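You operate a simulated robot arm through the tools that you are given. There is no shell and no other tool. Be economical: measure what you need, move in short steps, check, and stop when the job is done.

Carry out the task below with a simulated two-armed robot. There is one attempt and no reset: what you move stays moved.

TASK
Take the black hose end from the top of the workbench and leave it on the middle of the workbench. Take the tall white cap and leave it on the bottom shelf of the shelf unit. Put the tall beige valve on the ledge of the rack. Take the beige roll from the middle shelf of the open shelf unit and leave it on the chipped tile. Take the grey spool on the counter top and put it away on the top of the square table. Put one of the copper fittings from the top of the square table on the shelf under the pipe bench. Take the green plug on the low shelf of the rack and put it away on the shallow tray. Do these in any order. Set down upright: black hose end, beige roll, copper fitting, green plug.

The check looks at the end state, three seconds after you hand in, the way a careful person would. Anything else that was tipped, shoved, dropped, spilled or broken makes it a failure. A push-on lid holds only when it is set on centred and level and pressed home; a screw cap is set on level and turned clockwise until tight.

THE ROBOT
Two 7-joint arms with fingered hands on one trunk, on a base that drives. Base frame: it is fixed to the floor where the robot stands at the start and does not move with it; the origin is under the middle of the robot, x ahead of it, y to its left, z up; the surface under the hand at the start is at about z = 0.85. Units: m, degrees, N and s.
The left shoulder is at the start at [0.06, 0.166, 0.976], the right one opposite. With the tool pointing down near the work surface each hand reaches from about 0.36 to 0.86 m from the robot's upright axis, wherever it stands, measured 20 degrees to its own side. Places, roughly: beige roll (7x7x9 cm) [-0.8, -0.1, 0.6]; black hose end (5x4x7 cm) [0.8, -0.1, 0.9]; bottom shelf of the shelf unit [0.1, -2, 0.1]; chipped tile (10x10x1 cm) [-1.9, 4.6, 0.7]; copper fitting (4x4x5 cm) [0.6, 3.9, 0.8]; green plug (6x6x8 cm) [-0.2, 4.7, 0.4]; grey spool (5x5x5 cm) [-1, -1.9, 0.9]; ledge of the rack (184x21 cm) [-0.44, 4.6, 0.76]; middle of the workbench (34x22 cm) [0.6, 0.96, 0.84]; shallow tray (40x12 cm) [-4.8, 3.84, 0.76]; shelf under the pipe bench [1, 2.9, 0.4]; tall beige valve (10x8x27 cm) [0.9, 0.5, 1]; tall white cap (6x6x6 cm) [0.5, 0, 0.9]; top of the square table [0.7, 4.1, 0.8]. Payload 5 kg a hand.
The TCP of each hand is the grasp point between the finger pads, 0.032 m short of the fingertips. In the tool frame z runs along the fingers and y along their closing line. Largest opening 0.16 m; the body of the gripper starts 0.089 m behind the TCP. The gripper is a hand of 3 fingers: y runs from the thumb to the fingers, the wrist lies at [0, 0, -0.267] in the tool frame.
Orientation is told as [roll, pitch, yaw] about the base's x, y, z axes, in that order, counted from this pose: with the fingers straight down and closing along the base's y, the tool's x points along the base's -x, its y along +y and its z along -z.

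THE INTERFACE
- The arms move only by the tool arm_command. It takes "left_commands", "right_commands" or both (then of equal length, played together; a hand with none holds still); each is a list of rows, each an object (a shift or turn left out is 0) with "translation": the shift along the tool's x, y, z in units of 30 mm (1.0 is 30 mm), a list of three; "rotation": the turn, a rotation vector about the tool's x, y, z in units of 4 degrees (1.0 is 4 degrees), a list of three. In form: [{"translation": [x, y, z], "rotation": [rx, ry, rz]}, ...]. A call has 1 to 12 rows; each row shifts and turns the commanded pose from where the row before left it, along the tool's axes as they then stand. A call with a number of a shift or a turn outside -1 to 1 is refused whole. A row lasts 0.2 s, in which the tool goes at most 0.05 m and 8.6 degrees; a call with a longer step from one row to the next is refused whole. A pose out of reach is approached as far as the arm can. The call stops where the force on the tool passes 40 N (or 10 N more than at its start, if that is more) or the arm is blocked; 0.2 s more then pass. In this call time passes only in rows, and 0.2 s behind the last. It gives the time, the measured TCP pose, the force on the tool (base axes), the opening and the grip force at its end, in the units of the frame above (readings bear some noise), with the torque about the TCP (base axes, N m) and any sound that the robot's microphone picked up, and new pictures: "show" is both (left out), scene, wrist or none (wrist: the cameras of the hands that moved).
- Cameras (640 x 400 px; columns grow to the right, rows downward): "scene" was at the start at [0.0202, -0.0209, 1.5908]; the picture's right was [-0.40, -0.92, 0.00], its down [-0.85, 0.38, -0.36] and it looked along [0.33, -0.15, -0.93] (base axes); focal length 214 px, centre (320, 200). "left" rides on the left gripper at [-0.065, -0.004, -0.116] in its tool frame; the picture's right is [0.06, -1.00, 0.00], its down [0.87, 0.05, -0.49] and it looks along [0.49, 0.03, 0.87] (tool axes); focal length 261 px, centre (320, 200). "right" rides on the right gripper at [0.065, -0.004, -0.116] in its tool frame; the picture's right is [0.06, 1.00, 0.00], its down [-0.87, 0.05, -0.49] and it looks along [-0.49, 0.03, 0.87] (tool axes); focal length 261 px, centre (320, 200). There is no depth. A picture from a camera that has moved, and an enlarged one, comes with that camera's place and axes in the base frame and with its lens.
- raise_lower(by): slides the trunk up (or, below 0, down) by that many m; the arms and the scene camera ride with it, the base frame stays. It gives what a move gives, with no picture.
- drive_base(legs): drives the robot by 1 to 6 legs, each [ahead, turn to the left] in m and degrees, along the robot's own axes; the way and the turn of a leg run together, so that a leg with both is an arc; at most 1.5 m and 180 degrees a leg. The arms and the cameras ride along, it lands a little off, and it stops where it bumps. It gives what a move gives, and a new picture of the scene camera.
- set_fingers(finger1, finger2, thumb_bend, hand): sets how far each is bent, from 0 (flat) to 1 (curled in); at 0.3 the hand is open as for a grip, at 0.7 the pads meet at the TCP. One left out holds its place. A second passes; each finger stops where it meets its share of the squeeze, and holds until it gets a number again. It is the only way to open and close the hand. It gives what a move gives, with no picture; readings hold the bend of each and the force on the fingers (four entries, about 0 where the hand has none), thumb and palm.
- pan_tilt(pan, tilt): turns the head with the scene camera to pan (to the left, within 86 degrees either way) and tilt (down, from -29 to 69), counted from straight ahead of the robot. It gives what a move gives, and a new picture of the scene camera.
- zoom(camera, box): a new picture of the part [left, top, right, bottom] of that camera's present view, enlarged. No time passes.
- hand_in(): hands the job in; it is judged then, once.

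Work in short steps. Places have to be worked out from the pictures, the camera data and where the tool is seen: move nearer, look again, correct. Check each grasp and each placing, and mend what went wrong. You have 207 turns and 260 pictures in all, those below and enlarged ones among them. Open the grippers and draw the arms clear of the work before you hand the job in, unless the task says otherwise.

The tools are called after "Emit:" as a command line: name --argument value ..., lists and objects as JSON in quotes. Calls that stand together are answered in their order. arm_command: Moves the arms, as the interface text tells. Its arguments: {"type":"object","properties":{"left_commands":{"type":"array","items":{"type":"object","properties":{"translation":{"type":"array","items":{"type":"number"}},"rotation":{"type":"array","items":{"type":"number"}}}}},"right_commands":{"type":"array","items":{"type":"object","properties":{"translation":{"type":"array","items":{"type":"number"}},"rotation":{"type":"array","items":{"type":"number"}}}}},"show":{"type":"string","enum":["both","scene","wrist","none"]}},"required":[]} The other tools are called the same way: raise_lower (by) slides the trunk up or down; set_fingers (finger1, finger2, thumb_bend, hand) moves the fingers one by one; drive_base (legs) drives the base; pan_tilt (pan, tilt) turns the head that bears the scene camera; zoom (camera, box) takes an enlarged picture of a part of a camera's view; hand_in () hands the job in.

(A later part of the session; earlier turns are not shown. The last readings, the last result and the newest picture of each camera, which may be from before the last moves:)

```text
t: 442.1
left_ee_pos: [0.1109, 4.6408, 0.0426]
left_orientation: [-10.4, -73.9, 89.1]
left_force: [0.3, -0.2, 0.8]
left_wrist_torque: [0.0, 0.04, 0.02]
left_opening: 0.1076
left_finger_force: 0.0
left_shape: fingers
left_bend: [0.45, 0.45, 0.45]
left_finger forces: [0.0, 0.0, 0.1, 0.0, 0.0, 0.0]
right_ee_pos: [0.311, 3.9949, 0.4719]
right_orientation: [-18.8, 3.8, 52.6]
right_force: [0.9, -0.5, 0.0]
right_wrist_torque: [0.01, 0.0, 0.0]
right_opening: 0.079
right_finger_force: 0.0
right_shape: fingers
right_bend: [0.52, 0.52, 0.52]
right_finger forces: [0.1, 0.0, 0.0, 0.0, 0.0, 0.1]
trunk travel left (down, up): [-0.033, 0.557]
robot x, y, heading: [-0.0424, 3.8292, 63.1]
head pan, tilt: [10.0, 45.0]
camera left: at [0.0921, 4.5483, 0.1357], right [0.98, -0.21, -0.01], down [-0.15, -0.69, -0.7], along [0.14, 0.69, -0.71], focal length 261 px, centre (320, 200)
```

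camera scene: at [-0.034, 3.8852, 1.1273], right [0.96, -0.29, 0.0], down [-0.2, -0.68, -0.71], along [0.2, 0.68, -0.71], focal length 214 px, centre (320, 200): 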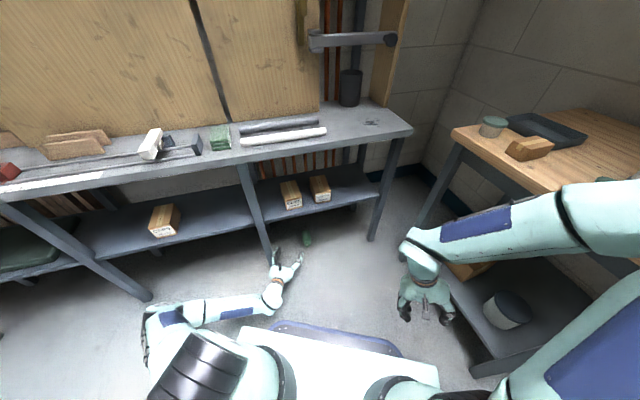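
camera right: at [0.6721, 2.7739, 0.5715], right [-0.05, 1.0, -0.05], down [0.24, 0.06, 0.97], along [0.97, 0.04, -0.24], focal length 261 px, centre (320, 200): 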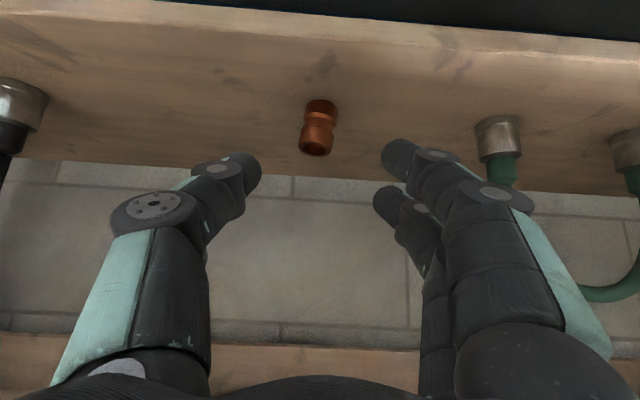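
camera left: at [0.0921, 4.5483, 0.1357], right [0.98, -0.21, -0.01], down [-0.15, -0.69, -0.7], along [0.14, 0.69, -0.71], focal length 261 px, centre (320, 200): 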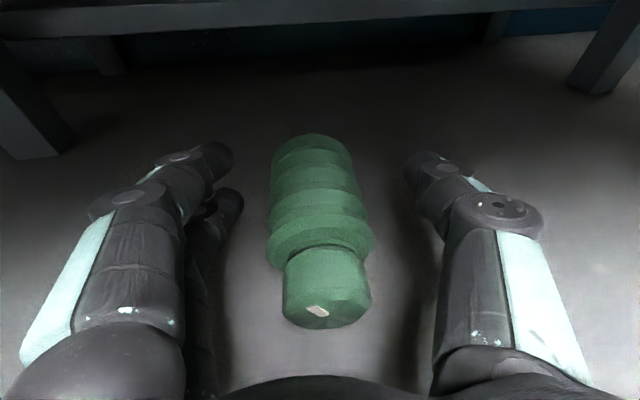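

Perfectly aligned. Lower 6 mm and grip.

Emit:
arm_command --left_commands '[{"translation": [0.2, -0.05, 0.1]}]' --show "none"

Emit:
set_fingers --hand "left" --finger1 0.72 --finger2 0.72 --thumb_bend 0.72

Emit:
arm_command --left_commands '[{"translation": [-0.5, 0, -0.2]}, {"translation": [-0.8, 0, -0.3]}, {"translation": [-0.5, 0, -0.8]}, {"translation": [0, 0, -0.9]}, {"translation": [0, 0, -0.9]}, {"translation": [0, 0, -0.9]}]' --show "wrist"

```text
t: 442.5
left_ee_pos: [0.1125, 4.6399, 0.0361]
left_orientation: [-10.5, -73.9, 89.0]
left_force: [0.2, 0.4, 0.2]
left_wrist_torque: [-0.01, 0.0, 0.02]
left_opening: 0.1079
left_finger_force: 0.1
left_shape: fingers
left_bend: [0.45, 0.45, 0.45]
left_finger forces: [0.1, 0.2, 0.0, 0.0, 0.0, 0.0]
right_ee_pos: [0.3099, 3.9956, 0.4716]
right_orientation: [-18.8, 3.8, 52.6]
right_force: [0.4, 0.9, -0.4]
right_wrist_torque: [0.0, -0.02, 0.01]
right_opening: 0.0789
right_finger_force: 0.1
right_shape: fingers
right_bend: [0.52, 0.52, 0.52]
right_finger forces: [0.1, 0.0, 0.1, 0.1, 0.1, 0.0]
trunk travel left (down, up): [-0.033, 0.557]
robot x, y, heading: [-0.0452, 3.8326, 62.9]
head pan, tilt: [10.0, 45.0]
```

```text
t: 443.5
left_ee_pos: [0.1121, 4.6409, 0.0356]
left_orientation: [-10.5, -73.9, 88.9]
left_force: [2.9, 2.7, 0.4]
left_wrist_torque: [0.02, -0.1, 0.0]
left_opening: 0.0536
left_finger_force: 20.3
left_shape: fingers
left_bend: [0.58, 0.57, 0.64]
left_finger forces: [9.0, 10.2, 0.1, 0.0, 20.8, 0.0]
right_ee_pos: [0.3108, 3.9954, 0.4705]
right_orientation: [-18.8, 3.8, 52.7]
right_force: [-0.2, 0.6, -0.2]
right_wrist_torque: [-0.03, -0.02, 0.01]
right_opening: 0.0793
right_finger_force: 0.0
right_shape: fingers
right_bend: [0.52, 0.52, 0.52]
right_finger forces: [0.0, 0.0, 0.1, 0.0, 0.0, 0.0]
trunk travel left (down, up): [-0.033, 0.557]
robot x, y, heading: [-0.0428, 3.8311, 63.1]
head pan, tilt: [10.0, 45.0]
```

```text
t: 444.9
left_ee_pos: [0.0882, 4.5414, 0.1234]
left_orientation: [-10.3, -74.0, 89.1]
left_force: [-0.5, -0.3, -4.7]
left_wrist_torque: [-0.04, 0.0, -0.02]
left_opening: 0.0534
left_finger_force: 19.9
left_shape: fingers
left_bend: [0.58, 0.57, 0.65]
left_finger forces: [9.5, 10.7, 0.0, 0.0, 19.9, 0.0]
right_ee_pos: [0.3121, 3.9945, 0.4724]
right_orientation: [-18.9, 3.7, 52.6]
right_force: [-0.5, 0.4, 0.1]
right_wrist_torque: [-0.03, 0.0, -0.03]
right_opening: 0.0793
right_finger_force: 0.1
right_shape: fingers
right_bend: [0.52, 0.52, 0.52]
right_finger forces: [0.0, 0.0, 0.0, 0.0, 0.0, 0.0]
trunk travel left (down, up): [-0.033, 0.557]
robot x, y, heading: [-0.0439, 3.8345, 63.2]
head pan, tilt: [10.0, 45.0]
camera left: at [0.0691, 4.4499, 0.2164], right [0.98, -0.21, -0.01], down [-0.15, -0.69, -0.7], along [0.14, 0.69, -0.71], focal length 261 px, centre (320, 200)
```

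left: 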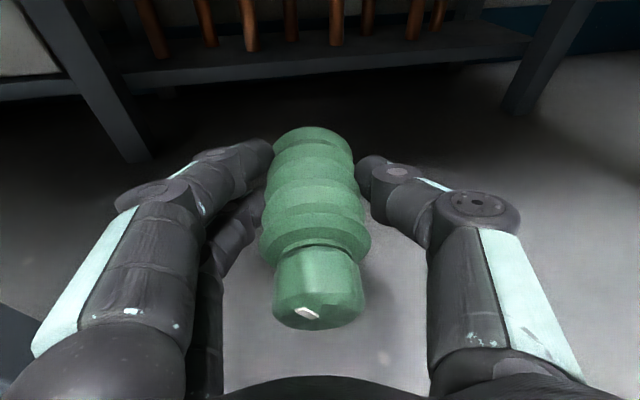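

Plug firmly held, cap toward the palm. Back away, raise the trunk and drive toward the far bench with the tray.

Emit:
drive_base --legs '[[-0.38, 0]]'

Emit:
raise_lower --by 0.4

Emit:
drive_base --legs '[[0, 115], [1.5, 0], [1.4, 0]]'

```text
t: 447.4
left_ee_pos: [-0.0835, 4.1914, 0.1231]
left_orientation: [-10.4, -73.8, 88.6]
left_force: [-0.1, -0.7, -4.9]
left_wrist_torque: [-0.02, 0.01, 0.01]
left_opening: 0.0533
left_finger_force: 20.1
left_shape: fingers
left_bend: [0.58, 0.57, 0.65]
left_finger forces: [9.5, 10.7, 0.1, 0.0, 19.8, 0.0]
right_ee_pos: [0.1366, 3.6431, 0.47]
right_orientation: [-18.8, 3.8, 52.2]
right_force: [0.0, 1.0, -0.4]
right_wrist_torque: [-0.02, -0.02, 0.02]
right_opening: 0.0794
right_finger_force: 0.1
right_shape: fingers
right_bend: [0.52, 0.52, 0.52]
right_finger forces: [0.0, 0.0, 0.1, 0.1, 0.1, 0.1]
trunk travel left (down, up): [-0.033, 0.557]
robot x, y, heading: [-0.2225, 3.4838, 62.7]
head pan, tilt: [10.0, 45.0]
camera scene: at [-0.2114, 3.5372, 1.1272], right [0.95, -0.3, 0.0], down [-0.21, -0.68, -0.71], along [0.21, 0.67, -0.71], focal length 214 px, centre (320, 200)
```

scene: 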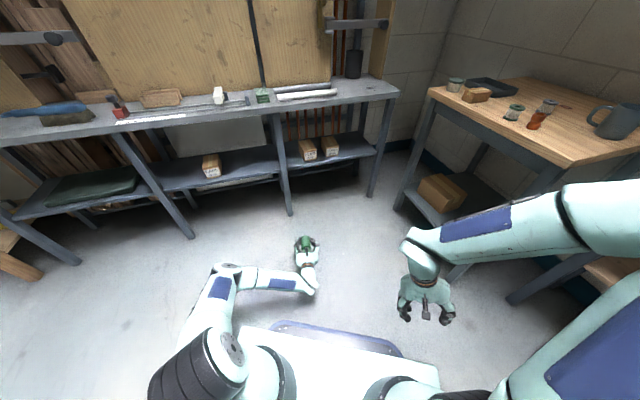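

```text
t: 451.2
left_ee_pos: [-0.0838, 4.1928, 0.5222]
left_orientation: [-10.4, -73.9, 88.6]
left_force: [0.7, -0.1, -4.4]
left_wrist_torque: [-0.05, 0.02, 0.0]
left_opening: 0.0529
left_finger_force: 20.1
left_shape: fingers
left_bend: [0.58, 0.57, 0.65]
left_finger forces: [9.6, 10.7, 0.0, 0.0, 19.7, 0.0]
right_ee_pos: [0.135, 3.6439, 0.8704]
right_orientation: [-18.8, 3.8, 52.2]
right_force: [0.2, -0.2, 0.1]
right_wrist_torque: [0.03, 0.0, 0.02]
right_opening: 0.0793
right_finger_force: 0.0
right_shape: fingers
right_bend: [0.52, 0.52, 0.52]
right_finger forces: [0.0, 0.1, 0.1, 0.1, 0.0, 0.0]
trunk travel left (down, up): [-0.433, 0.157]
robot x, y, heading: [-0.2191, 3.4866, 62.8]
head pan, tilt: [10.0, 45.0]
```

```text
t: 469.3
left_ee_pos: [-3.6995, 3.3499, 0.5208]
left_orientation: [-8.7, -73.7, -156.0]
left_force: [-0.5, 0.5, -5.0]
left_wrist_torque: [-0.02, -0.02, 0.0]
left_opening: 0.0527
left_finger_force: 19.6
left_shape: fingers
left_bend: [0.58, 0.56, 0.65]
left_finger forces: [9.9, 10.7, 0.0, 0.1, 19.5, 0.1]
right_ee_pos: [-3.3092, 3.7969, 0.872]
right_orientation: [-18.4, 3.8, 168.3]
right_force: [-0.2, 0.6, -0.4]
right_wrist_torque: [-0.03, -0.04, -0.02]
right_opening: 0.079
right_finger_force: 0.1
right_shape: fingers
right_bend: [0.52, 0.52, 0.52]
right_finger forces: [0.0, 0.0, 0.0, 0.1, 0.0, 0.1]
trunk travel left (down, up): [-0.433, 0.157]
robot x, y, heading: [-3.0107, 3.5445, 179.8]
head pan, tilt: [10.0, 45.0]
stopped in leg 3: the robot was blocked; the commanded pose is now the measured one
camera scene: at [-3.0543, 3.5435, 1.5284], right [-0.17, 0.98, -0.01], down [0.69, 0.12, -0.71], along [-0.7, -0.13, -0.7], focal length 214 px, centre (320, 200)
```

scene: 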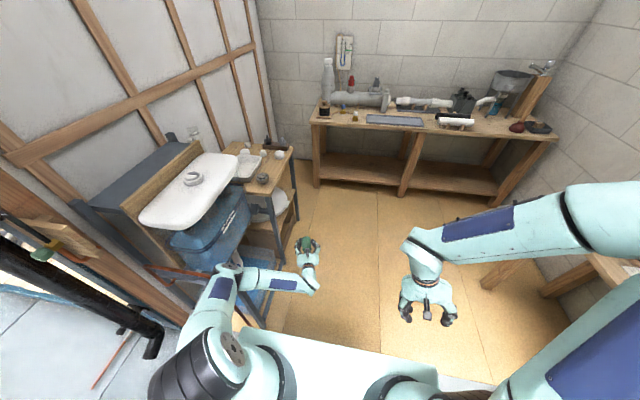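

The left elbow met the cart on the left. Back off, raise the left hand and trunk, and shift over to the right, in line with the tray at [-4.82, 3.83].

Emit:
drive_base --legs '[[-0.15, 0]]'

Emit:
arm_command --left_commands '[{"translation": [-0.96, -0.3, -0.27]}, {"translation": [-0.96, -0.3, -0.27]}, {"translation": [-0.96, -0.3, -0.27]}, {"translation": [-0.96, -0.3, -0.27]}, {"translation": [-0.96, 0, -0.27]}, {"translation": [-0.96, 0, -0.27]}, {"translation": [-0.96, 0, -0.27]}, {"translation": [-0.96, 0, -0.27]}, {"translation": [-0.96, 0, -0.27]}, {"translation": [-0.96, 0, -0.27]}, {"translation": [-0.96, 0, -0.27]}, {"translation": [-0.96, 0, -0.27]}]' --show "none"

Emit:
raise_lower --by 0.12

Emit:
drive_base --legs '[[0, -60], [0.42, 0], [0, 60], [0.5, 0]]'

```text
t: 470.7
left_ee_pos: [-3.5541, 3.348, 0.515]
left_orientation: [-10.1, -73.1, -154.9]
left_force: [0.5, 0.2, -4.8]
left_wrist_torque: [0.0, 0.01, 0.01]
left_opening: 0.0528
left_finger_force: 20.0
left_shape: fingers
left_bend: [0.58, 0.56, 0.65]
left_finger forces: [9.8, 10.8, 0.0, 0.1, 19.4, 0.1]
right_ee_pos: [-3.1646, 3.7904, 0.8736]
right_orientation: [-18.9, 4.0, 168.3]
right_force: [1.3, 0.9, -0.2]
right_wrist_torque: [-0.01, 0.0, 0.0]
right_opening: 0.0793
right_finger_force: 0.0
right_shape: fingers
right_bend: [0.52, 0.52, 0.52]
right_finger forces: [0.0, 0.0, 0.1, 0.0, 0.0, 0.0]
trunk travel left (down, up): [-0.433, 0.157]
robot x, y, heading: [-2.8639, 3.5416, 179.5]
head pan, tilt: [10.0, 45.0]
camera scene: at [-2.9148, 3.5306, 1.5273], right [-0.17, 0.99, 0.0], down [0.7, 0.12, -0.71], along [-0.7, -0.12, -0.71], focal length 214 px, centre (320, 200)
```

scene: 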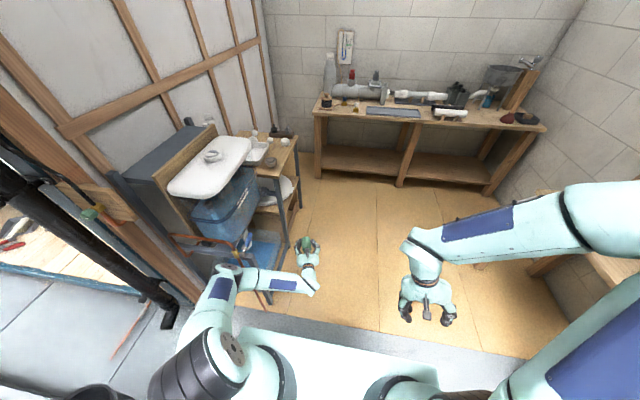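

```text
t: 473.3
left_ee_pos: [-3.5641, 3.3652, 0.8756]
left_orientation: [-9.9, -73.3, -154.9]
left_force: [-0.5, 0.4, -4.0]
left_wrist_torque: [0.06, -0.02, -0.03]
left_opening: 0.0527
left_finger_force: 20.2
left_shape: fingers
left_bend: [0.58, 0.56, 0.65]
left_finger forces: [9.6, 10.8, 0.0, 0.0, 19.0, 0.0]
right_ee_pos: [-3.1653, 3.7901, 0.8726]
right_orientation: [-18.9, 4.0, 168.3]
right_force: [-0.4, -0.5, 0.0]
right_wrist_torque: [-0.02, 0.0, 0.01]
right_opening: 0.0797
right_finger_force: 0.0
right_shape: fingers
right_bend: [0.52, 0.52, 0.52]
right_finger forces: [0.0, 0.0, 0.1, 0.0, 0.1, 0.0]
trunk travel left (down, up): [-0.433, 0.157]
robot x, y, heading: [-2.863, 3.5437, 179.6]
head pan, tilt: [10.0, 45.0]
```

```text
t: 474.8
left_ee_pos: [-3.5645, 3.3658, 0.995]
left_orientation: [-10.1, -73.1, -154.8]
left_force: [0.1, -0.5, -4.8]
left_wrist_torque: [0.03, -0.01, 0.01]
left_opening: 0.053
left_finger_force: 19.7
left_shape: fingers
left_bend: [0.58, 0.56, 0.65]
left_finger forces: [9.7, 10.8, 0.0, 0.0, 19.0, 0.0]
right_ee_pos: [-3.1647, 3.7899, 0.9917]
right_orientation: [-18.9, 3.9, 168.4]
right_force: [0.4, -0.1, -0.3]
right_wrist_torque: [0.0, 0.03, 0.02]
right_opening: 0.079
right_finger_force: 0.1
right_shape: fingers
right_bend: [0.52, 0.52, 0.52]
right_finger forces: [0.1, 0.1, 0.0, 0.1, 0.0, 0.0]
trunk travel left (down, up): [-0.553, 0.037]
robot x, y, heading: [-2.8647, 3.5415, 179.3]
head pan, tilt: [10.0, 45.0]
```

```text
t: 485.4
left_ee_pos: [-4.2698, 3.786, 0.9946]
left_orientation: [-10.1, -73.1, -156.5]
left_force: [0.2, -0.7, -4.4]
left_wrist_torque: [0.02, 0.0, -0.02]
left_opening: 0.0529
left_finger_force: 19.6
left_shape: fingers
left_bend: [0.58, 0.56, 0.65]
left_finger forces: [9.4, 10.9, 0.0, 0.0, 18.9, 0.0]
right_ee_pos: [-3.8586, 4.1995, 0.9909]
right_orientation: [-18.9, 4.1, 166.6]
right_force: [-0.5, -0.7, -0.4]
right_wrist_torque: [-0.03, -0.01, -0.02]
right_opening: 0.0791
right_finger_force: 0.1
right_shape: fingers
right_bend: [0.52, 0.52, 0.52]
right_finger forces: [0.0, 0.0, 0.0, 0.0, 0.1, 0.0]
trunk travel left (down, up): [-0.553, 0.037]
robot x, y, heading: [-3.5626, 3.9417, 177.8]
head pan, tilt: [10.0, 45.0]
camera scene: at [-3.6166, 3.9321, 1.6472], right [-0.14, 0.99, 0.0], down [0.7, 0.1, -0.71], along [-0.7, -0.1, -0.71], focal length 214 px, centre (320, 200)
```

scene: 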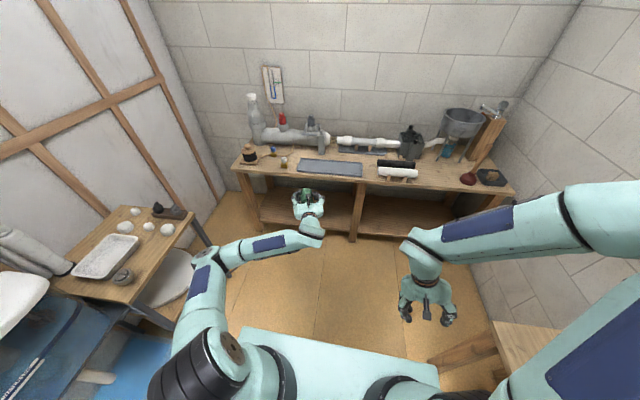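

Positioned in front of the tray. Rotate the left hand 90° so that the plug comes upright (base down).

Emit:
arm_command --left_commands '[{"rotation": [0, 1, 0]}, {"rotation": [0, 1, 0]}, {"rotation": [0, 1, 0]}, {"rotation": [0, 1, 0]}, {"rotation": [0, 1, 0]}, {"rotation": [0, 1, 0]}, {"rotation": [0, 1, 0]}, {"rotation": [0, 1, 0]}, {"rotation": [0, 1, 0]}, {"rotation": [0, 1, 0]}, {"rotation": [0, 1, 0]}, {"rotation": [0, 1, 0]}]' --show "none"

Emit:
arm_command --left_commands '[{"rotation": [0, 1, 0]}, {"rotation": [0, 1, 0]}, {"rotation": [0, 1, 0]}, {"rotation": [0, 1, 0]}, {"rotation": [0, 1, 0]}, {"rotation": [0, 1, 0]}, {"rotation": [0, 1, 0]}, {"rotation": [0, 1, 0]}, {"rotation": [0, 1, 0]}, {"rotation": [0, 1, 0]}, {"rotation": [0, 0.5, 0]}]' --show "both"

```text
t: 488.1
left_ee_pos: [-4.2691, 3.7862, 0.9946]
left_orientation: [-3.4, -25.3, -164.8]
left_force: [-0.8, -0.4, -4.6]
left_wrist_torque: [0.0, 0.02, -0.02]
left_opening: 0.0529
left_finger_force: 19.3
left_shape: fingers
left_bend: [0.58, 0.56, 0.65]
left_finger forces: [9.1, 10.9, 0.0, 0.1, 18.4, 0.0]
right_ee_pos: [-3.8582, 4.1989, 0.9907]
right_orientation: [-18.9, 3.9, 166.6]
right_force: [0.6, 0.1, -0.6]
right_wrist_torque: [0.01, -0.05, -0.03]
right_opening: 0.0791
right_finger_force: 0.0
right_shape: fingers
right_bend: [0.52, 0.52, 0.52]
right_finger forces: [0.0, 0.0, 0.1, 0.1, 0.0, 0.1]
trunk travel left (down, up): [-0.553, 0.037]
robot x, y, heading: [-3.5639, 3.9427, 178.0]
head pan, tilt: [10.0, 45.0]
```

```text
t: 490.4
left_ee_pos: [-4.269, 3.7857, 0.9949]
left_orientation: [-3.2, 16.6, -167.1]
left_force: [0.1, 0.0, -4.2]
left_wrist_torque: [-0.03, 0.05, -0.03]
left_opening: 0.0525
left_finger_force: 18.9
left_shape: fingers
left_bend: [0.58, 0.56, 0.65]
left_finger forces: [8.9, 10.7, 0.0, 0.0, 18.4, 0.1]
right_ee_pos: [-3.8574, 4.1993, 0.9921]
right_orientation: [-18.9, 4.0, 166.7]
right_force: [0.4, -0.6, 0.1]
right_wrist_torque: [0.0, -0.01, 0.03]
right_opening: 0.0792
right_finger_force: 0.1
right_shape: fingers
right_bend: [0.52, 0.52, 0.52]
right_finger forces: [0.0, 0.0, 0.1, 0.0, 0.0, 0.0]
trunk travel left (down, up): [-0.553, 0.037]
robot x, y, heading: [-3.5596, 3.9394, 177.8]
head pan, tilt: [10.0, 45.0]
camera scene: at [-3.616, 3.932, 1.6473], right [-0.14, 0.99, 0.0], down [0.7, 0.1, -0.71], along [-0.7, -0.1, -0.71], focal length 214 px, centre (320, 200)
camera left: at [-4.3633, 3.7619, 1.0858], right [-0.18, 0.98, 0.07], down [0.69, 0.08, 0.72], along [0.7, 0.18, -0.69], focal length 261 px, centre (320, 200)
```

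scene: 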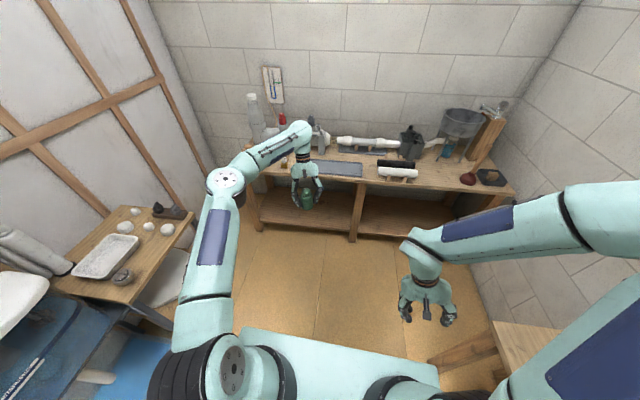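
left: 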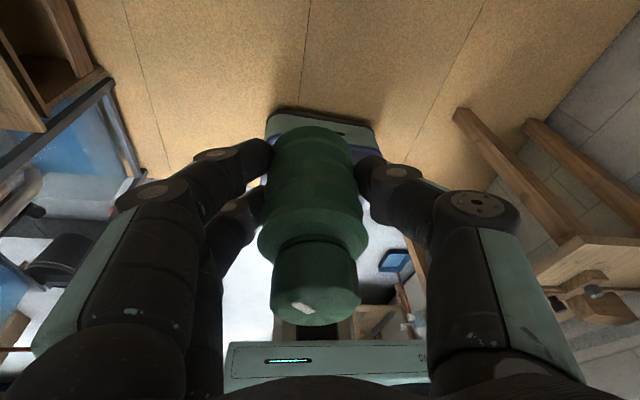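

The plug is upright in the hand. Level the small sideways tilt and drive 0.52 m so it is over the tray.

Emit:
drive_base --legs '[[0.52, 0]]'

Emit:
arm_command --left_commands '[{"rotation": [-0.8, 0, 0]}, {"translation": [0, 0, 0.8]}, {"translation": [0, 0, 0.8]}, {"translation": [0, 0, 0.8]}]' --show "both"

```text
t: 493.6
left_ee_pos: [-4.8111, 3.8044, 0.9935]
left_orientation: [-3.1, 16.6, -167.1]
left_force: [-0.9, -0.3, -4.5]
left_wrist_torque: [0.04, 0.07, 0.0]
left_opening: 0.0529
left_finger_force: 18.7
left_shape: fingers
left_bend: [0.58, 0.56, 0.65]
left_finger forces: [8.9, 10.6, 0.1, 0.0, 18.4, 0.0]
right_ee_pos: [-4.3993, 4.218, 0.9914]
right_orientation: [-18.9, 4.2, 166.7]
right_force: [-0.4, 0.1, -1.5]
right_wrist_torque: [0.02, 0.02, 0.0]
right_opening: 0.0791
right_finger_force: 0.1
right_shape: fingers
right_bend: [0.52, 0.52, 0.52]
right_finger forces: [0.1, 0.0, 0.1, 0.0, 0.0, 0.0]
trunk travel left (down, up): [-0.553, 0.037]
robot x, y, heading: [-4.1045, 3.9595, 178.2]
head pan, tilt: [10.0, 45.0]
camera scene: at [-4.1571, 3.9512, 1.6472], right [-0.14, 0.99, 0.0], down [0.7, 0.1, -0.71], along [-0.7, -0.1, -0.71], focal length 214 px, centre (320, 200)
```

scene: 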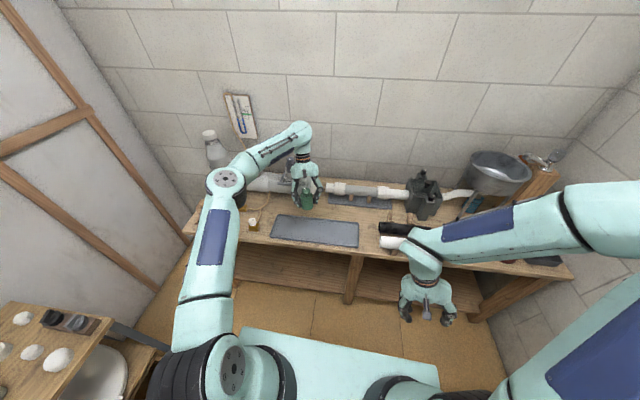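

```text
t: 494.6
left_ee_pos: [-4.7881, 3.8077, 0.9242]
left_orientation: [0.2, 16.5, -167.0]
left_force: [0.1, -0.1, -5.3]
left_wrist_torque: [0.02, 0.06, 0.02]
left_opening: 0.0527
left_finger_force: 18.6
left_shape: fingers
left_bend: [0.58, 0.56, 0.65]
left_finger forces: [8.8, 10.6, 0.0, 0.1, 18.5, 0.1]
right_ee_pos: [-4.3983, 4.2173, 0.9924]
right_orientation: [-18.8, 4.0, 166.7]
right_force: [0.2, 0.2, -0.3]
right_wrist_torque: [-0.02, -0.06, 0.01]
right_opening: 0.0792
right_finger_force: 0.1
right_shape: fingers
right_bend: [0.52, 0.52, 0.52]
right_finger forces: [0.0, 0.1, 0.1, 0.0, 0.0, 0.1]
trunk travel left (down, up): [-0.553, 0.037]
robot x, y, heading: [-4.104, 3.9611, 177.9]
head pan, tilt: [10.0, 45.0]
camera scene: at [-4.1563, 3.9508, 1.6473], right [-0.14, 0.99, 0.0], down [0.7, 0.1, -0.71], along [-0.7, -0.1, -0.71], focal length 214 px, centre (320, 200)
camera left: at [-4.8839, 3.7897, 1.016], right [-0.17, 0.99, 0.02], down [0.69, 0.1, 0.72], along [0.71, 0.13, -0.7], focal length 261 px, centre (320, 200)
```

scene: 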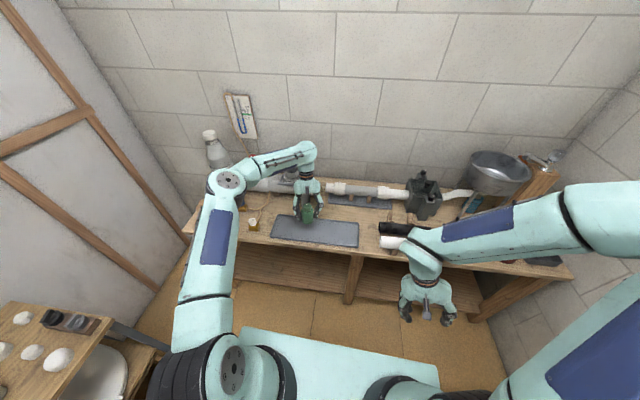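
left: 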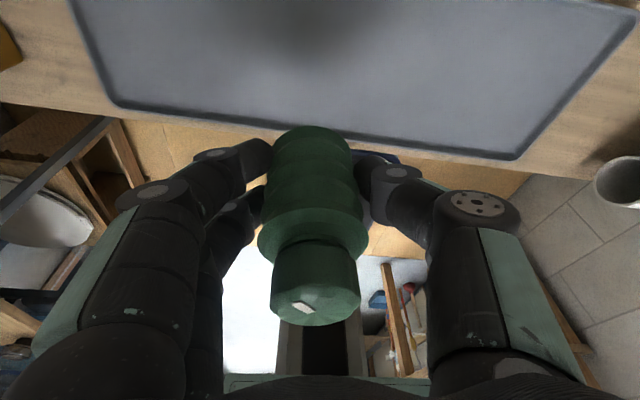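

Tray centre ≈[-4.80, 3.834]. Shift 2 cm forward and lower to near contact.

Emit:
arm_command --left_commands '[{"translation": [-0.6, 0, 0]}, {"translation": [-0.3, 0, 0.9]}, {"translation": [-0.27, 0, 0.9]}, {"translation": [-0.26, 0, 0.9]}, {"translation": [-0.05, 0, 0.15]}, {"translation": [-0.04, 0, 0.13]}, {"translation": [-0.04, 0, 0.13]}, {"translation": [-0.04, 0, 0.13]}, {"translation": [-0.04, 0, 0.13]}, {"translation": [-0.04, 0, 0.13]}]' --show "none"

```text
t: 496.8
left_ee_pos: [-4.8085, 3.8048, 0.8127]
left_orientation: [0.1, 16.5, -167.0]
left_force: [1.0, -0.3, 9.6]
left_wrist_torque: [0.15, -0.06, -0.01]
left_opening: 0.0524
left_finger_force: 21.3
left_shape: fingers
left_bend: [0.57, 0.56, 0.66]
left_finger forces: [10.7, 11.7, 0.0, 0.0, 21.1, 0.0]
right_ee_pos: [-4.398, 4.2168, 0.9919]
right_orientation: [-19.0, 4.0, 166.7]
right_force: [0.0, -0.6, 0.2]
right_wrist_torque: [0.06, -0.01, -0.01]
right_opening: 0.0792
right_finger_force: 0.1
right_shape: fingers
right_bend: [0.52, 0.52, 0.52]
right_finger forces: [0.1, 0.1, 0.0, 0.0, 0.0, 0.1]
trunk travel left (down, up): [-0.553, 0.037]
robot x, y, heading: [-4.1054, 3.9613, 178.1]
head pan, tilt: [10.0, 45.0]
```

Contact (≈15 N). Release and lift away.

Emit:
set_fingers --hand "left" --finger1 0.48 --finger2 0.46 --thumb_bend 0.52

Emit:
arm_command --left_commands '[{"translation": [0.1, 0, -0.5]}, {"translation": [0.28, 0, -0.9]}, {"translation": [0.28, 0, -0.9]}, {"translation": [0.28, 0, -0.9]}, {"translation": [0.28, 0, -0.9]}, {"translation": [0.28, 0, -0.9]}, {"translation": [0.28, 0, -0.9]}]' --show "both"

```text
t: 497.8
left_ee_pos: [-4.8077, 3.8035, 0.8103]
left_orientation: [0.1, 16.6, -167.0]
left_force: [0.2, -0.5, 0.6]
left_wrist_torque: [0.01, 0.01, 0.01]
left_opening: 0.0868
left_finger_force: 0.0
left_shape: fingers
left_bend: [0.48, 0.46, 0.52]
left_finger forces: [0.1, 0.0, 0.0, 0.1, 0.0, 0.0]
right_ee_pos: [-4.3983, 4.2174, 0.9919]
right_orientation: [-18.9, 4.0, 166.6]
right_force: [-0.3, -0.7, -0.3]
right_wrist_torque: [0.01, -0.03, -0.01]
right_opening: 0.0792
right_finger_force: 0.2
right_shape: fingers
right_bend: [0.52, 0.52, 0.52]
right_finger forces: [0.0, 0.0, 0.0, 0.0, 0.0, 0.0]
trunk travel left (down, up): [-0.553, 0.037]
robot x, y, heading: [-4.1068, 3.9587, 177.8]
head pan, tilt: [10.0, 45.0]
```

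```text
t: 499.4
left_ee_pos: [-4.8101, 3.8039, 0.9977]
left_orientation: [0.2, 16.5, -167.0]
left_force: [0.1, -0.4, -0.3]
left_wrist_torque: [0.0, -0.01, -0.02]
left_opening: 0.0868
left_finger_force: 0.1
left_shape: fingers
left_bend: [0.48, 0.46, 0.52]
left_finger forces: [0.1, 0.1, 0.0, 0.1, 0.0, 0.0]
right_ee_pos: [-4.3987, 4.2175, 0.992]
right_orientation: [-18.8, 4.0, 166.7]
right_force: [0.6, -0.7, 0.2]
right_wrist_torque: [0.0, 0.01, -0.02]
right_opening: 0.0792
right_finger_force: 0.0
right_shape: fingers
right_bend: [0.52, 0.52, 0.52]
right_finger forces: [0.0, 0.0, 0.1, 0.0, 0.0, 0.0]
trunk travel left (down, up): [-0.553, 0.037]
robot x, y, heading: [-4.1013, 3.9596, 177.8]
head pan, tilt: [10.0, 45.0]
camera scene: at [-4.1556, 3.9513, 1.6472], right [-0.14, 0.99, 0.0], down [0.7, 0.1, -0.71], along [-0.7, -0.1, -0.71], focal length 214 px, centre (320, 200)
camera left: at [-4.9042, 3.7868, 1.0898], right [-0.17, 0.99, 0.01], down [0.69, 0.11, 0.72], along [0.71, 0.13, -0.69], focal length 261 px, centre (320, 200)
```

scene: 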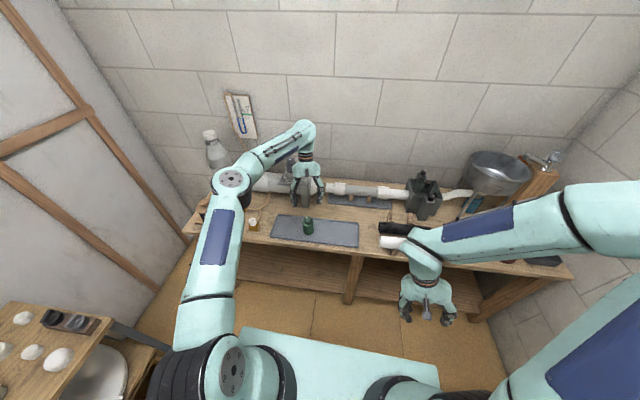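
left: 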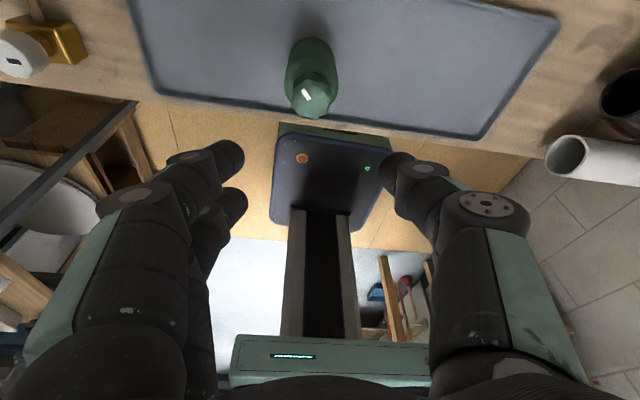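

The green plug stands upright on the shallow tray. Last: the beige valve. I straighten the right hand, then back all the way along the room and go to the workbench.

Emit:
drive_base --legs '[[-1.4, 0], [-1.5, 0], [-1.1, 0]]'

Emit:
arm_command --right_commands '[{"rotation": [-0.94, -0.2, -0.56]}, {"rotation": [-0.94, -0.2, -0.56]}, {"rotation": [-0.94, -0.2, -0.56]}, {"rotation": [-0.94, -0.2, -0.56]}, {"rotation": [-0.94, -0.2, -0.56]}, {"translation": [-0.8, 0, -0.6]}, {"translation": [-0.8, 0, -0.6]}, {"translation": [-0.8, 0, -0.6]}, {"translation": [-0.8, 0, -0.6]}, {"translation": [-0.8, 0, -0.6]}, {"translation": [-0.8, 0, -0.6]}]' --left_commands '[{"translation": [0.3, 0, -0.6]}, {"translation": [0.3, 0, -0.6]}, {"translation": [0.3, 0, -0.6]}, {"translation": [0.3, 0, -0.6]}, {"translation": [0.3, 0, -0.6]}, {"translation": [0.3, 0, -0.6]}, {"translation": [0.3, 0, -0.6]}, {"translation": [0.3, 0, -0.6]}, {"translation": [0.3, 0, -0.6]}, {"translation": [0.3, 0, -0.6]}, {"translation": [0.3, 0, -0.6]}]' --show "none"

```text
t: 518.5
left_ee_pos: [-0.8558, 3.5141, 0.9982]
left_orientation: [0.2, 16.5, -172.7]
left_force: [0.0, 0.2, -0.1]
left_wrist_torque: [0.0, 0.0, -0.01]
left_opening: 0.0867
left_finger_force: 0.1
left_shape: fingers
left_bend: [0.48, 0.46, 0.52]
left_finger forces: [0.0, 0.0, 0.0, 0.0, 0.0, 0.1]
right_ee_pos: [-0.408, 3.8847, 0.9915]
right_orientation: [-18.9, 4.0, 161.1]
right_force: [0.1, -0.4, -0.1]
right_wrist_torque: [0.01, 0.0, 0.01]
right_opening: 0.0793
right_finger_force: 0.1
right_shape: fingers
right_bend: [0.52, 0.52, 0.52]
right_finger forces: [0.0, 0.1, 0.0, 0.0, 0.1, 0.0]
trunk travel left (down, up): [-0.553, 0.037]
robot x, y, heading: [-0.1388, 3.6022, 172.3]
head pan, tilt: [10.0, 45.0]
camera scene: at [-0.1915, 3.5951, 1.6473], right [-0.04, 1.0, 0.0], down [0.71, 0.03, -0.71], along [-0.71, -0.03, -0.71], focal length 214 px, centre (320, 200)
```

scene: 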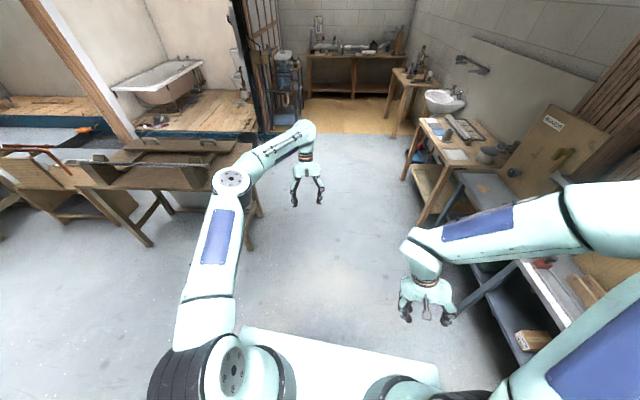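

```text
t: 520.9
left_ee_pos: [-0.8558, 3.5172, 1.0404]
left_orientation: [0.2, 16.5, -172.6]
left_force: [0.8, 0.2, -0.4]
left_wrist_torque: [-0.03, 0.0, -0.01]
left_opening: 0.087
left_finger_force: 0.1
left_shape: fingers
left_bend: [0.48, 0.46, 0.52]
left_finger forces: [0.0, 0.1, 0.0, 0.1, 0.0, 0.1]
left hand out of reach, approached as far as the arm can: row 3, 4, 5, 6, 7, 8, 9, 10, 11
right_ee_pos: [-0.5767, 3.9046, 1.1025]
right_orientation: [0.6, 2.0, 172.7]
right_force: [-0.3, 0.1, -0.7]
right_wrist_torque: [0.06, 0.02, 0.02]
right_opening: 0.0793
right_finger_force: 0.1
right_shape: fingers
right_bend: [0.52, 0.52, 0.52]
right_finger forces: [0.0, 0.0, 0.1, 0.1, 0.0, 0.1]
right hand out of reach, approached as far as the arm can: row 1, 2, 3, 4, 5
trunk travel left (down, up): [-0.553, 0.037]
robot x, y, heading: [-0.1379, 3.6001, 172.3]
head pan, tilt: [10.0, 45.0]
```

Arms are tidy. Turn to −y, drive down to the workbench and face it.

Emit:
drive_base --legs '[[0, 97.5], [1.5, 0], [1.37, 0], [0, 90]]'

Emit:
arm_command --right_commands '[{"rotation": [0, -1, 0]}, {"rotation": [0, -1, 0]}, {"rotation": [0, -1, 0]}, {"rotation": [0, -1, 0]}, {"rotation": [0, -1, 0]}, {"rotation": [0, -1, 0]}, {"rotation": [0, -1, 0]}, {"rotation": [0, -1, 0]}, {"rotation": [0, -1, 0]}, {"rotation": [0, -1, 0]}, {"rotation": [0, -1, 0]}]' --show "wrist"

```text
t: 543.0
left_ee_pos: [0.4733, 0.8693, 1.0407]
left_orientation: [0.1, 16.6, 11.6]
left_force: [-0.1, -0.5, 0.0]
left_wrist_torque: [0.0, -0.01, -0.01]
left_opening: 0.087
left_finger_force: 0.1
left_shape: fingers
left_bend: [0.48, 0.46, 0.52]
left_finger forces: [0.0, 0.1, 0.0, 0.1, 0.0, 0.0]
right_ee_pos: [0.2251, 0.4628, 1.1034]
right_orientation: [0.6, 1.9, -3.2]
right_force: [0.7, -1.0, 0.4]
right_wrist_torque: [0.0, -0.01, 0.02]
right_opening: 0.0791
right_finger_force: 0.0
right_shape: fingers
right_bend: [0.52, 0.52, 0.52]
right_finger forces: [0.0, 0.0, 0.0, 0.0, 0.0, 0.0]
trunk travel left (down, up): [-0.553, 0.037]
robot x, y, heading: [-0.2305, 0.7347, -3.3]
head pan, tilt: [10.0, 45.0]
camera scene: at [-0.1841, 0.7458, 1.6473], right [0.11, -0.99, 0.0], down [-0.7, -0.08, -0.71], along [0.7, 0.08, -0.71], focal length 214 px, centre (320, 200)
```

scene: 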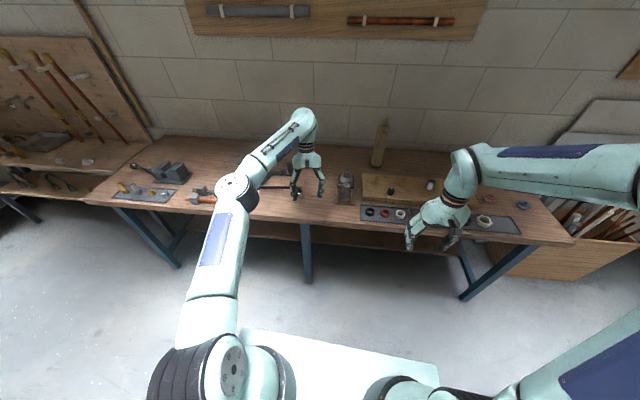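

```text
t: 545.4
left_ee_pos: [0.4734, 0.8681, 1.0398]
left_orientation: [0.1, 16.5, 11.5]
left_force: [-0.9, -0.7, -0.2]
left_wrist_torque: [0.01, -0.03, 0.01]
left_opening: 0.0866
left_finger_force: 0.0
left_shape: fingers
left_bend: [0.48, 0.46, 0.52]
left_finger forces: [0.0, 0.0, 0.1, 0.1, 0.0, 0.0]
right_ee_pos: [0.2407, 0.4594, 1.1121]
right_orientation: [0.7, -41.5, -3.5]
right_force: [0.3, 0.8, -0.2]
right_wrist_torque: [-0.01, 0.03, 0.0]
right_opening: 0.0791
right_finger_force: 0.1
right_shape: fingers
right_bend: [0.52, 0.52, 0.52]
right_finger forces: [0.0, 0.0, 0.1, 0.1, 0.0, 0.0]
right hand out of reach, approached as far as the arm can: row 10, 11
trunk travel left (down, up): [-0.553, 0.037]
robot x, y, heading: [-0.2328, 0.7332, -3.3]
head pan, tilt: [10.0, 45.0]
camera right: at [0.1156, 0.4612, 1.1561], right [0.01, 1.0, -0.03], down [0.33, 0.03, 0.94], along [0.94, -0.02, -0.33], focal length 261 px, centre (320, 200)
```

right: 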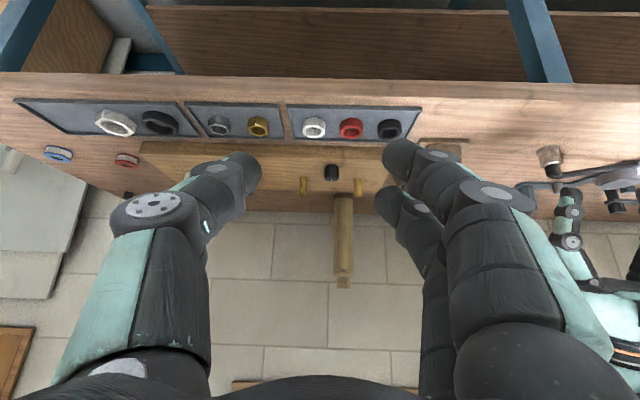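

Valve is at about [0.96, 0.523], upright, 7–8 cm wide. Drive 0.32 m forward, then extend the hand toward it.

Emit:
drive_base --legs '[[0.32, 3]]'

Emit:
set_fingers --hand "right" --finger1 0.38 --finger2 0.38 --thumb_bend 0.38

Emit:
arm_command --right_commands '[{"translation": [-0.7, 0.2, 0.7]}, {"translation": [-0.7, 0.2, 0.7]}, {"translation": [-0.7, 0.2, 0.7]}, {"translation": [-0.7, 0.2, 0.7]}, {"translation": [-0.7, 0, 0.7]}, {"translation": [-0.7, 0, 0.7]}, {"translation": [-0.7, 0, 0.7]}]' --show "wrist"

```text
t: 547.5
left_ee_pos: [0.7838, 0.8943, 1.0397]
left_orientation: [0.1, 16.6, 14.5]
left_force: [-1.2, 0.2, -0.2]
left_wrist_torque: [0.0, 0.04, -0.02]
left_opening: 0.0867
left_finger_force: 0.1
left_shape: fingers
left_bend: [0.48, 0.46, 0.52]
left_finger forces: [0.1, 0.1, 0.0, 0.0, 0.0, 0.0]
right_ee_pos: [0.574, 0.473, 1.1123]
right_orientation: [0.6, -41.6, -0.7]
right_force: [0.6, -0.5, 0.3]
right_wrist_torque: [0.01, 0.02, -0.01]
right_opening: 0.0789
right_finger_force: 0.1
right_shape: fingers
right_bend: [0.52, 0.52, 0.52]
right_finger forces: [0.0, 0.0, 0.1, 0.1, 0.0, 0.0]
trunk travel left (down, up): [-0.553, 0.037]
robot x, y, heading: [0.0836, 0.7225, -0.4]
head pan, tilt: [10.0, 45.0]
camera scene: at [0.1346, 0.7373, 1.6472], right [0.17, -0.99, 0.0], down [-0.7, -0.12, -0.71], along [0.7, 0.12, -0.71], focal length 214 px, centre (320, 200)
```

scene: 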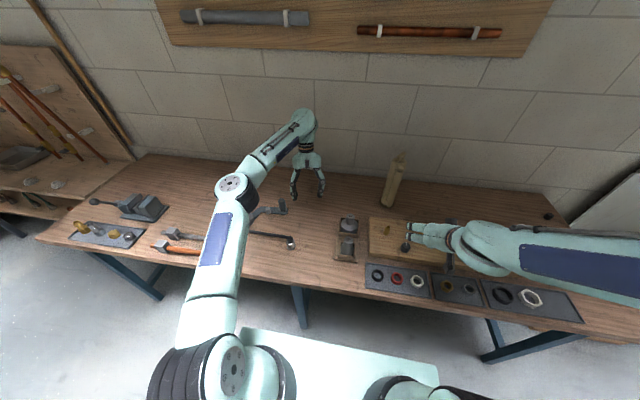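

```text
t: 548.5
left_ee_pos: [0.7832, 0.895, 1.0412]
left_orientation: [0.1, 16.5, 14.6]
left_force: [-0.6, -0.8, -0.2]
left_wrist_torque: [0.04, -0.01, 0.02]
left_opening: 0.0868
left_finger_force: 0.1
left_shape: fingers
left_bend: [0.48, 0.46, 0.52]
left_finger forces: [0.1, 0.0, 0.1, 0.1, 0.0, 0.0]
right_ee_pos: [0.5722, 0.473, 1.1128]
right_orientation: [0.7, -41.5, -0.5]
right_force: [-0.3, -0.5, -1.1]
right_wrist_torque: [0.04, -0.01, -0.02]
right_opening: 0.1357
right_finger_force: 0.1
right_shape: fingers
right_bend: [0.38, 0.38, 0.38]
right_finger forces: [0.0, 0.0, 0.0, 0.0, 0.0, 0.0]
trunk travel left (down, up): [-0.553, 0.037]
robot x, y, heading: [0.0852, 0.7212, -0.1]
head pan, tilt: [10.0, 45.0]
```

```text
t: 550.1
left_ee_pos: [0.7843, 0.8937, 1.0406]
left_orientation: [0.0, 16.6, 14.6]
left_force: [0.1, 0.9, 0.3]
left_wrist_torque: [0.03, 0.0, 0.01]
left_opening: 0.0869
left_finger_force: 0.1
left_shape: fingers
left_bend: [0.48, 0.46, 0.52]
left_finger forces: [0.1, 0.0, 0.1, 0.1, 0.1, 0.1]
right_ee_pos: [0.78, 0.4949, 1.0994]
right_orientation: [0.7, -41.4, -0.6]
right_force: [-0.1, 0.4, 0.8]
right_wrist_torque: [0.0, -0.04, -0.01]
right_opening: 0.1356
right_finger_force: 0.1
right_shape: fingers
right_bend: [0.38, 0.38, 0.38]
right_finger forces: [0.0, 0.1, 0.1, 0.0, 0.0, 0.1]
trunk travel left (down, up): [-0.553, 0.037]
robot x, y, heading: [0.087, 0.722, -0.5]
head pan, tilt: [10.0, 45.0]
camera right: at [0.6546, 0.491, 1.1433], right [-0.04, 1.0, -0.03], down [0.33, 0.05, 0.94], along [0.94, 0.03, -0.33], focal length 261 px, centre (320, 200)
```

right: 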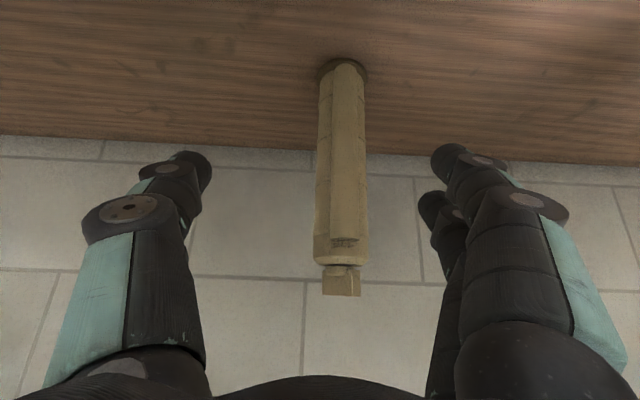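

Valve is centred; advance to it with the TCP at z≈1.02.

Emit:
arm_command --right_commands '[{"translation": [-0.42, 0.17, 0.96]}, {"translation": [-0.42, 0.17, 0.96]}, {"translation": [-0.42, 0.17, 0.96]}, {"translation": [-0.42, 0.17, 0.96]}, {"translation": [-0.42, 0.17, 0.96]}, {"translation": [-0.42, 0.17, 0.96]}]' --show "wrist"

```text
t: 551.5
left_ee_pos: [0.784, 0.8946, 1.0402]
left_orientation: [0.1, 16.6, 14.7]
left_force: [1.2, -0.5, -0.1]
left_wrist_torque: [0.0, 0.01, 0.0]
left_opening: 0.0869
left_finger_force: 0.0
left_shape: fingers
left_bend: [0.48, 0.46, 0.52]
left_finger forces: [0.0, 0.0, 0.0, 0.0, 0.0, 0.0]
right_ee_pos: [0.9527, 0.5272, 1.0178]
right_orientation: [0.6, -41.3, -0.6]
right_force: [0.7, 0.3, -0.1]
right_wrist_torque: [0.0, 0.0, 0.03]
right_opening: 0.1359
right_finger_force: 0.4
right_shape: fingers
right_bend: [0.38, 0.38, 0.38]
right_finger forces: [0.0, 0.0, 0.1, 0.0, 0.0, 0.2]
trunk travel left (down, up): [-0.553, 0.037]
robot x, y, heading: [0.0841, 0.721, -0.1]
head pan, tilt: [10.0, 45.0]
camera right: at [0.8262, 0.5234, 1.0621], right [-0.04, 1.0, -0.03], down [0.33, 0.05, 0.94], along [0.94, 0.03, -0.33], focal length 261 px, centre (320, 200)
```

right: 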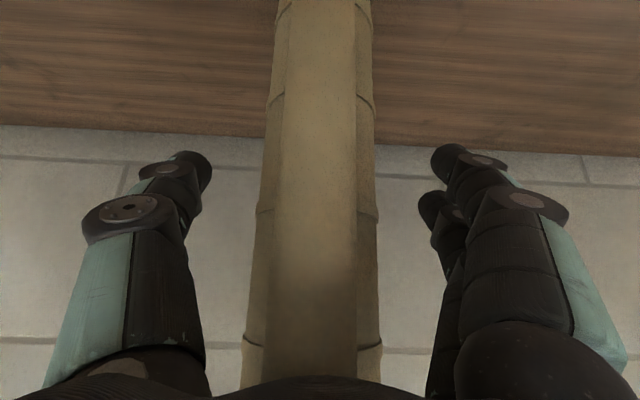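

The valve sits between the fingers. Grip and lift slowly.

Emit:
set_fingers --hand "right" --finger1 0.78 --finger2 0.78 --thumb_bend 0.78

Emit:
arm_command --right_commands '[{"translation": [-0.2, 0, -0.22]}, {"translation": [-0.4, 0, -0.45]}, {"translation": [-0.4, 0, -0.45]}, {"translation": [-0.6, 0, -0.7]}]' --show "both"

```text
t: 552.5
left_ee_pos: [0.7834, 0.8949, 1.0404]
left_orientation: [0.1, 16.5, 14.6]
left_force: [-0.5, 0.2, -0.5]
left_wrist_torque: [-0.02, 0.0, 0.01]
left_opening: 0.0869
left_finger_force: 0.0
left_shape: fingers
left_bend: [0.48, 0.46, 0.52]
left_finger forces: [0.0, 0.0, 0.0, 0.0, 0.1, 0.0]
right_ee_pos: [0.9509, 0.5285, 1.0189]
right_orientation: [0.7, -41.4, -0.6]
right_force: [0.1, -1.0, -0.2]
right_wrist_torque: [-0.14, -0.21, -0.04]
right_opening: 0.0628
right_finger_force: 20.7
right_shape: fingers
right_bend: [0.56, 0.59, 0.61]
right_finger forces: [9.1, 8.4, 0.0, 0.1, 21.5, 2.8]
trunk travel left (down, up): [-0.553, 0.037]
robot x, y, heading: [0.0812, 0.723, -0.6]
head pan, tilt: [10.0, 45.0]
```

```text
t: 553.5
left_ee_pos: [0.7835, 0.8943, 1.0418]
left_orientation: [0.1, 16.6, 14.7]
left_force: [-1.1, -1.3, 0.5]
left_wrist_torque: [0.02, 0.02, 0.01]
left_opening: 0.087
left_finger_force: 0.1
left_shape: fingers
left_bend: [0.48, 0.46, 0.52]
left_finger forces: [0.0, 0.0, 0.0, 0.1, 0.0, 0.1]
right_ee_pos: [0.9489, 0.5268, 1.0903]
right_orientation: [0.7, -41.4, -0.6]
right_force: [-1.1, 0.5, -4.2]
right_wrist_torque: [0.01, -0.03, 0.03]
right_opening: 0.0628
right_finger_force: 20.2
right_shape: fingers
right_bend: [0.56, 0.59, 0.61]
right_finger forces: [9.5, 9.2, 0.0, 0.1, 20.4, 1.4]
trunk travel left (down, up): [-0.553, 0.037]
robot x, y, heading: [0.0829, 0.7244, -0.5]
head pan, tilt: [10.0, 45.0]
camera scene: at [0.133, 0.7373, 1.6472], right [0.17, -0.99, 0.0], down [-0.7, -0.12, -0.71], along [0.7, 0.12, -0.71], focal length 214 px, centre (320, 200)
camera right: at [0.8232, 0.5221, 1.135], right [-0.04, 1.0, -0.03], down [0.33, 0.05, 0.94], along [0.94, 0.03, -0.33], focal length 261 px, centre (320, 200)
```

scene: 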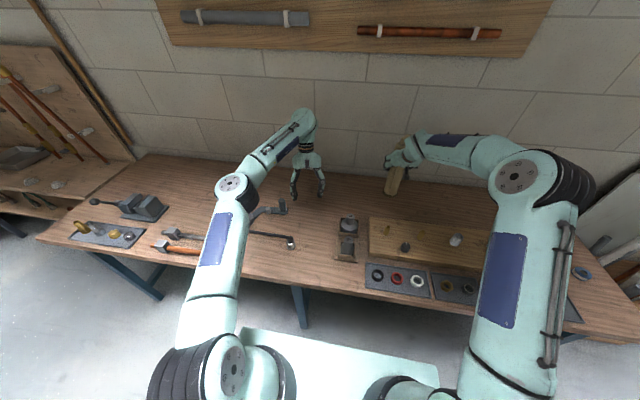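
right: 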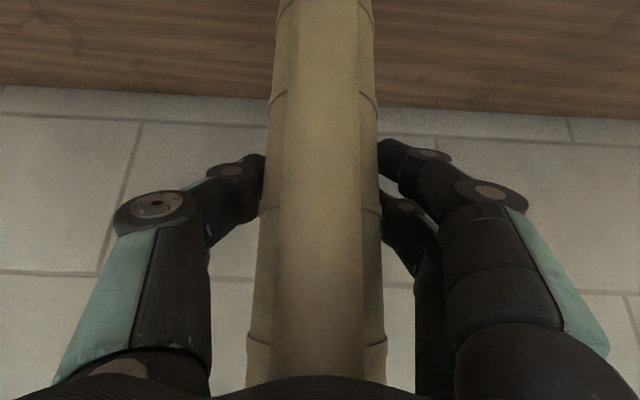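

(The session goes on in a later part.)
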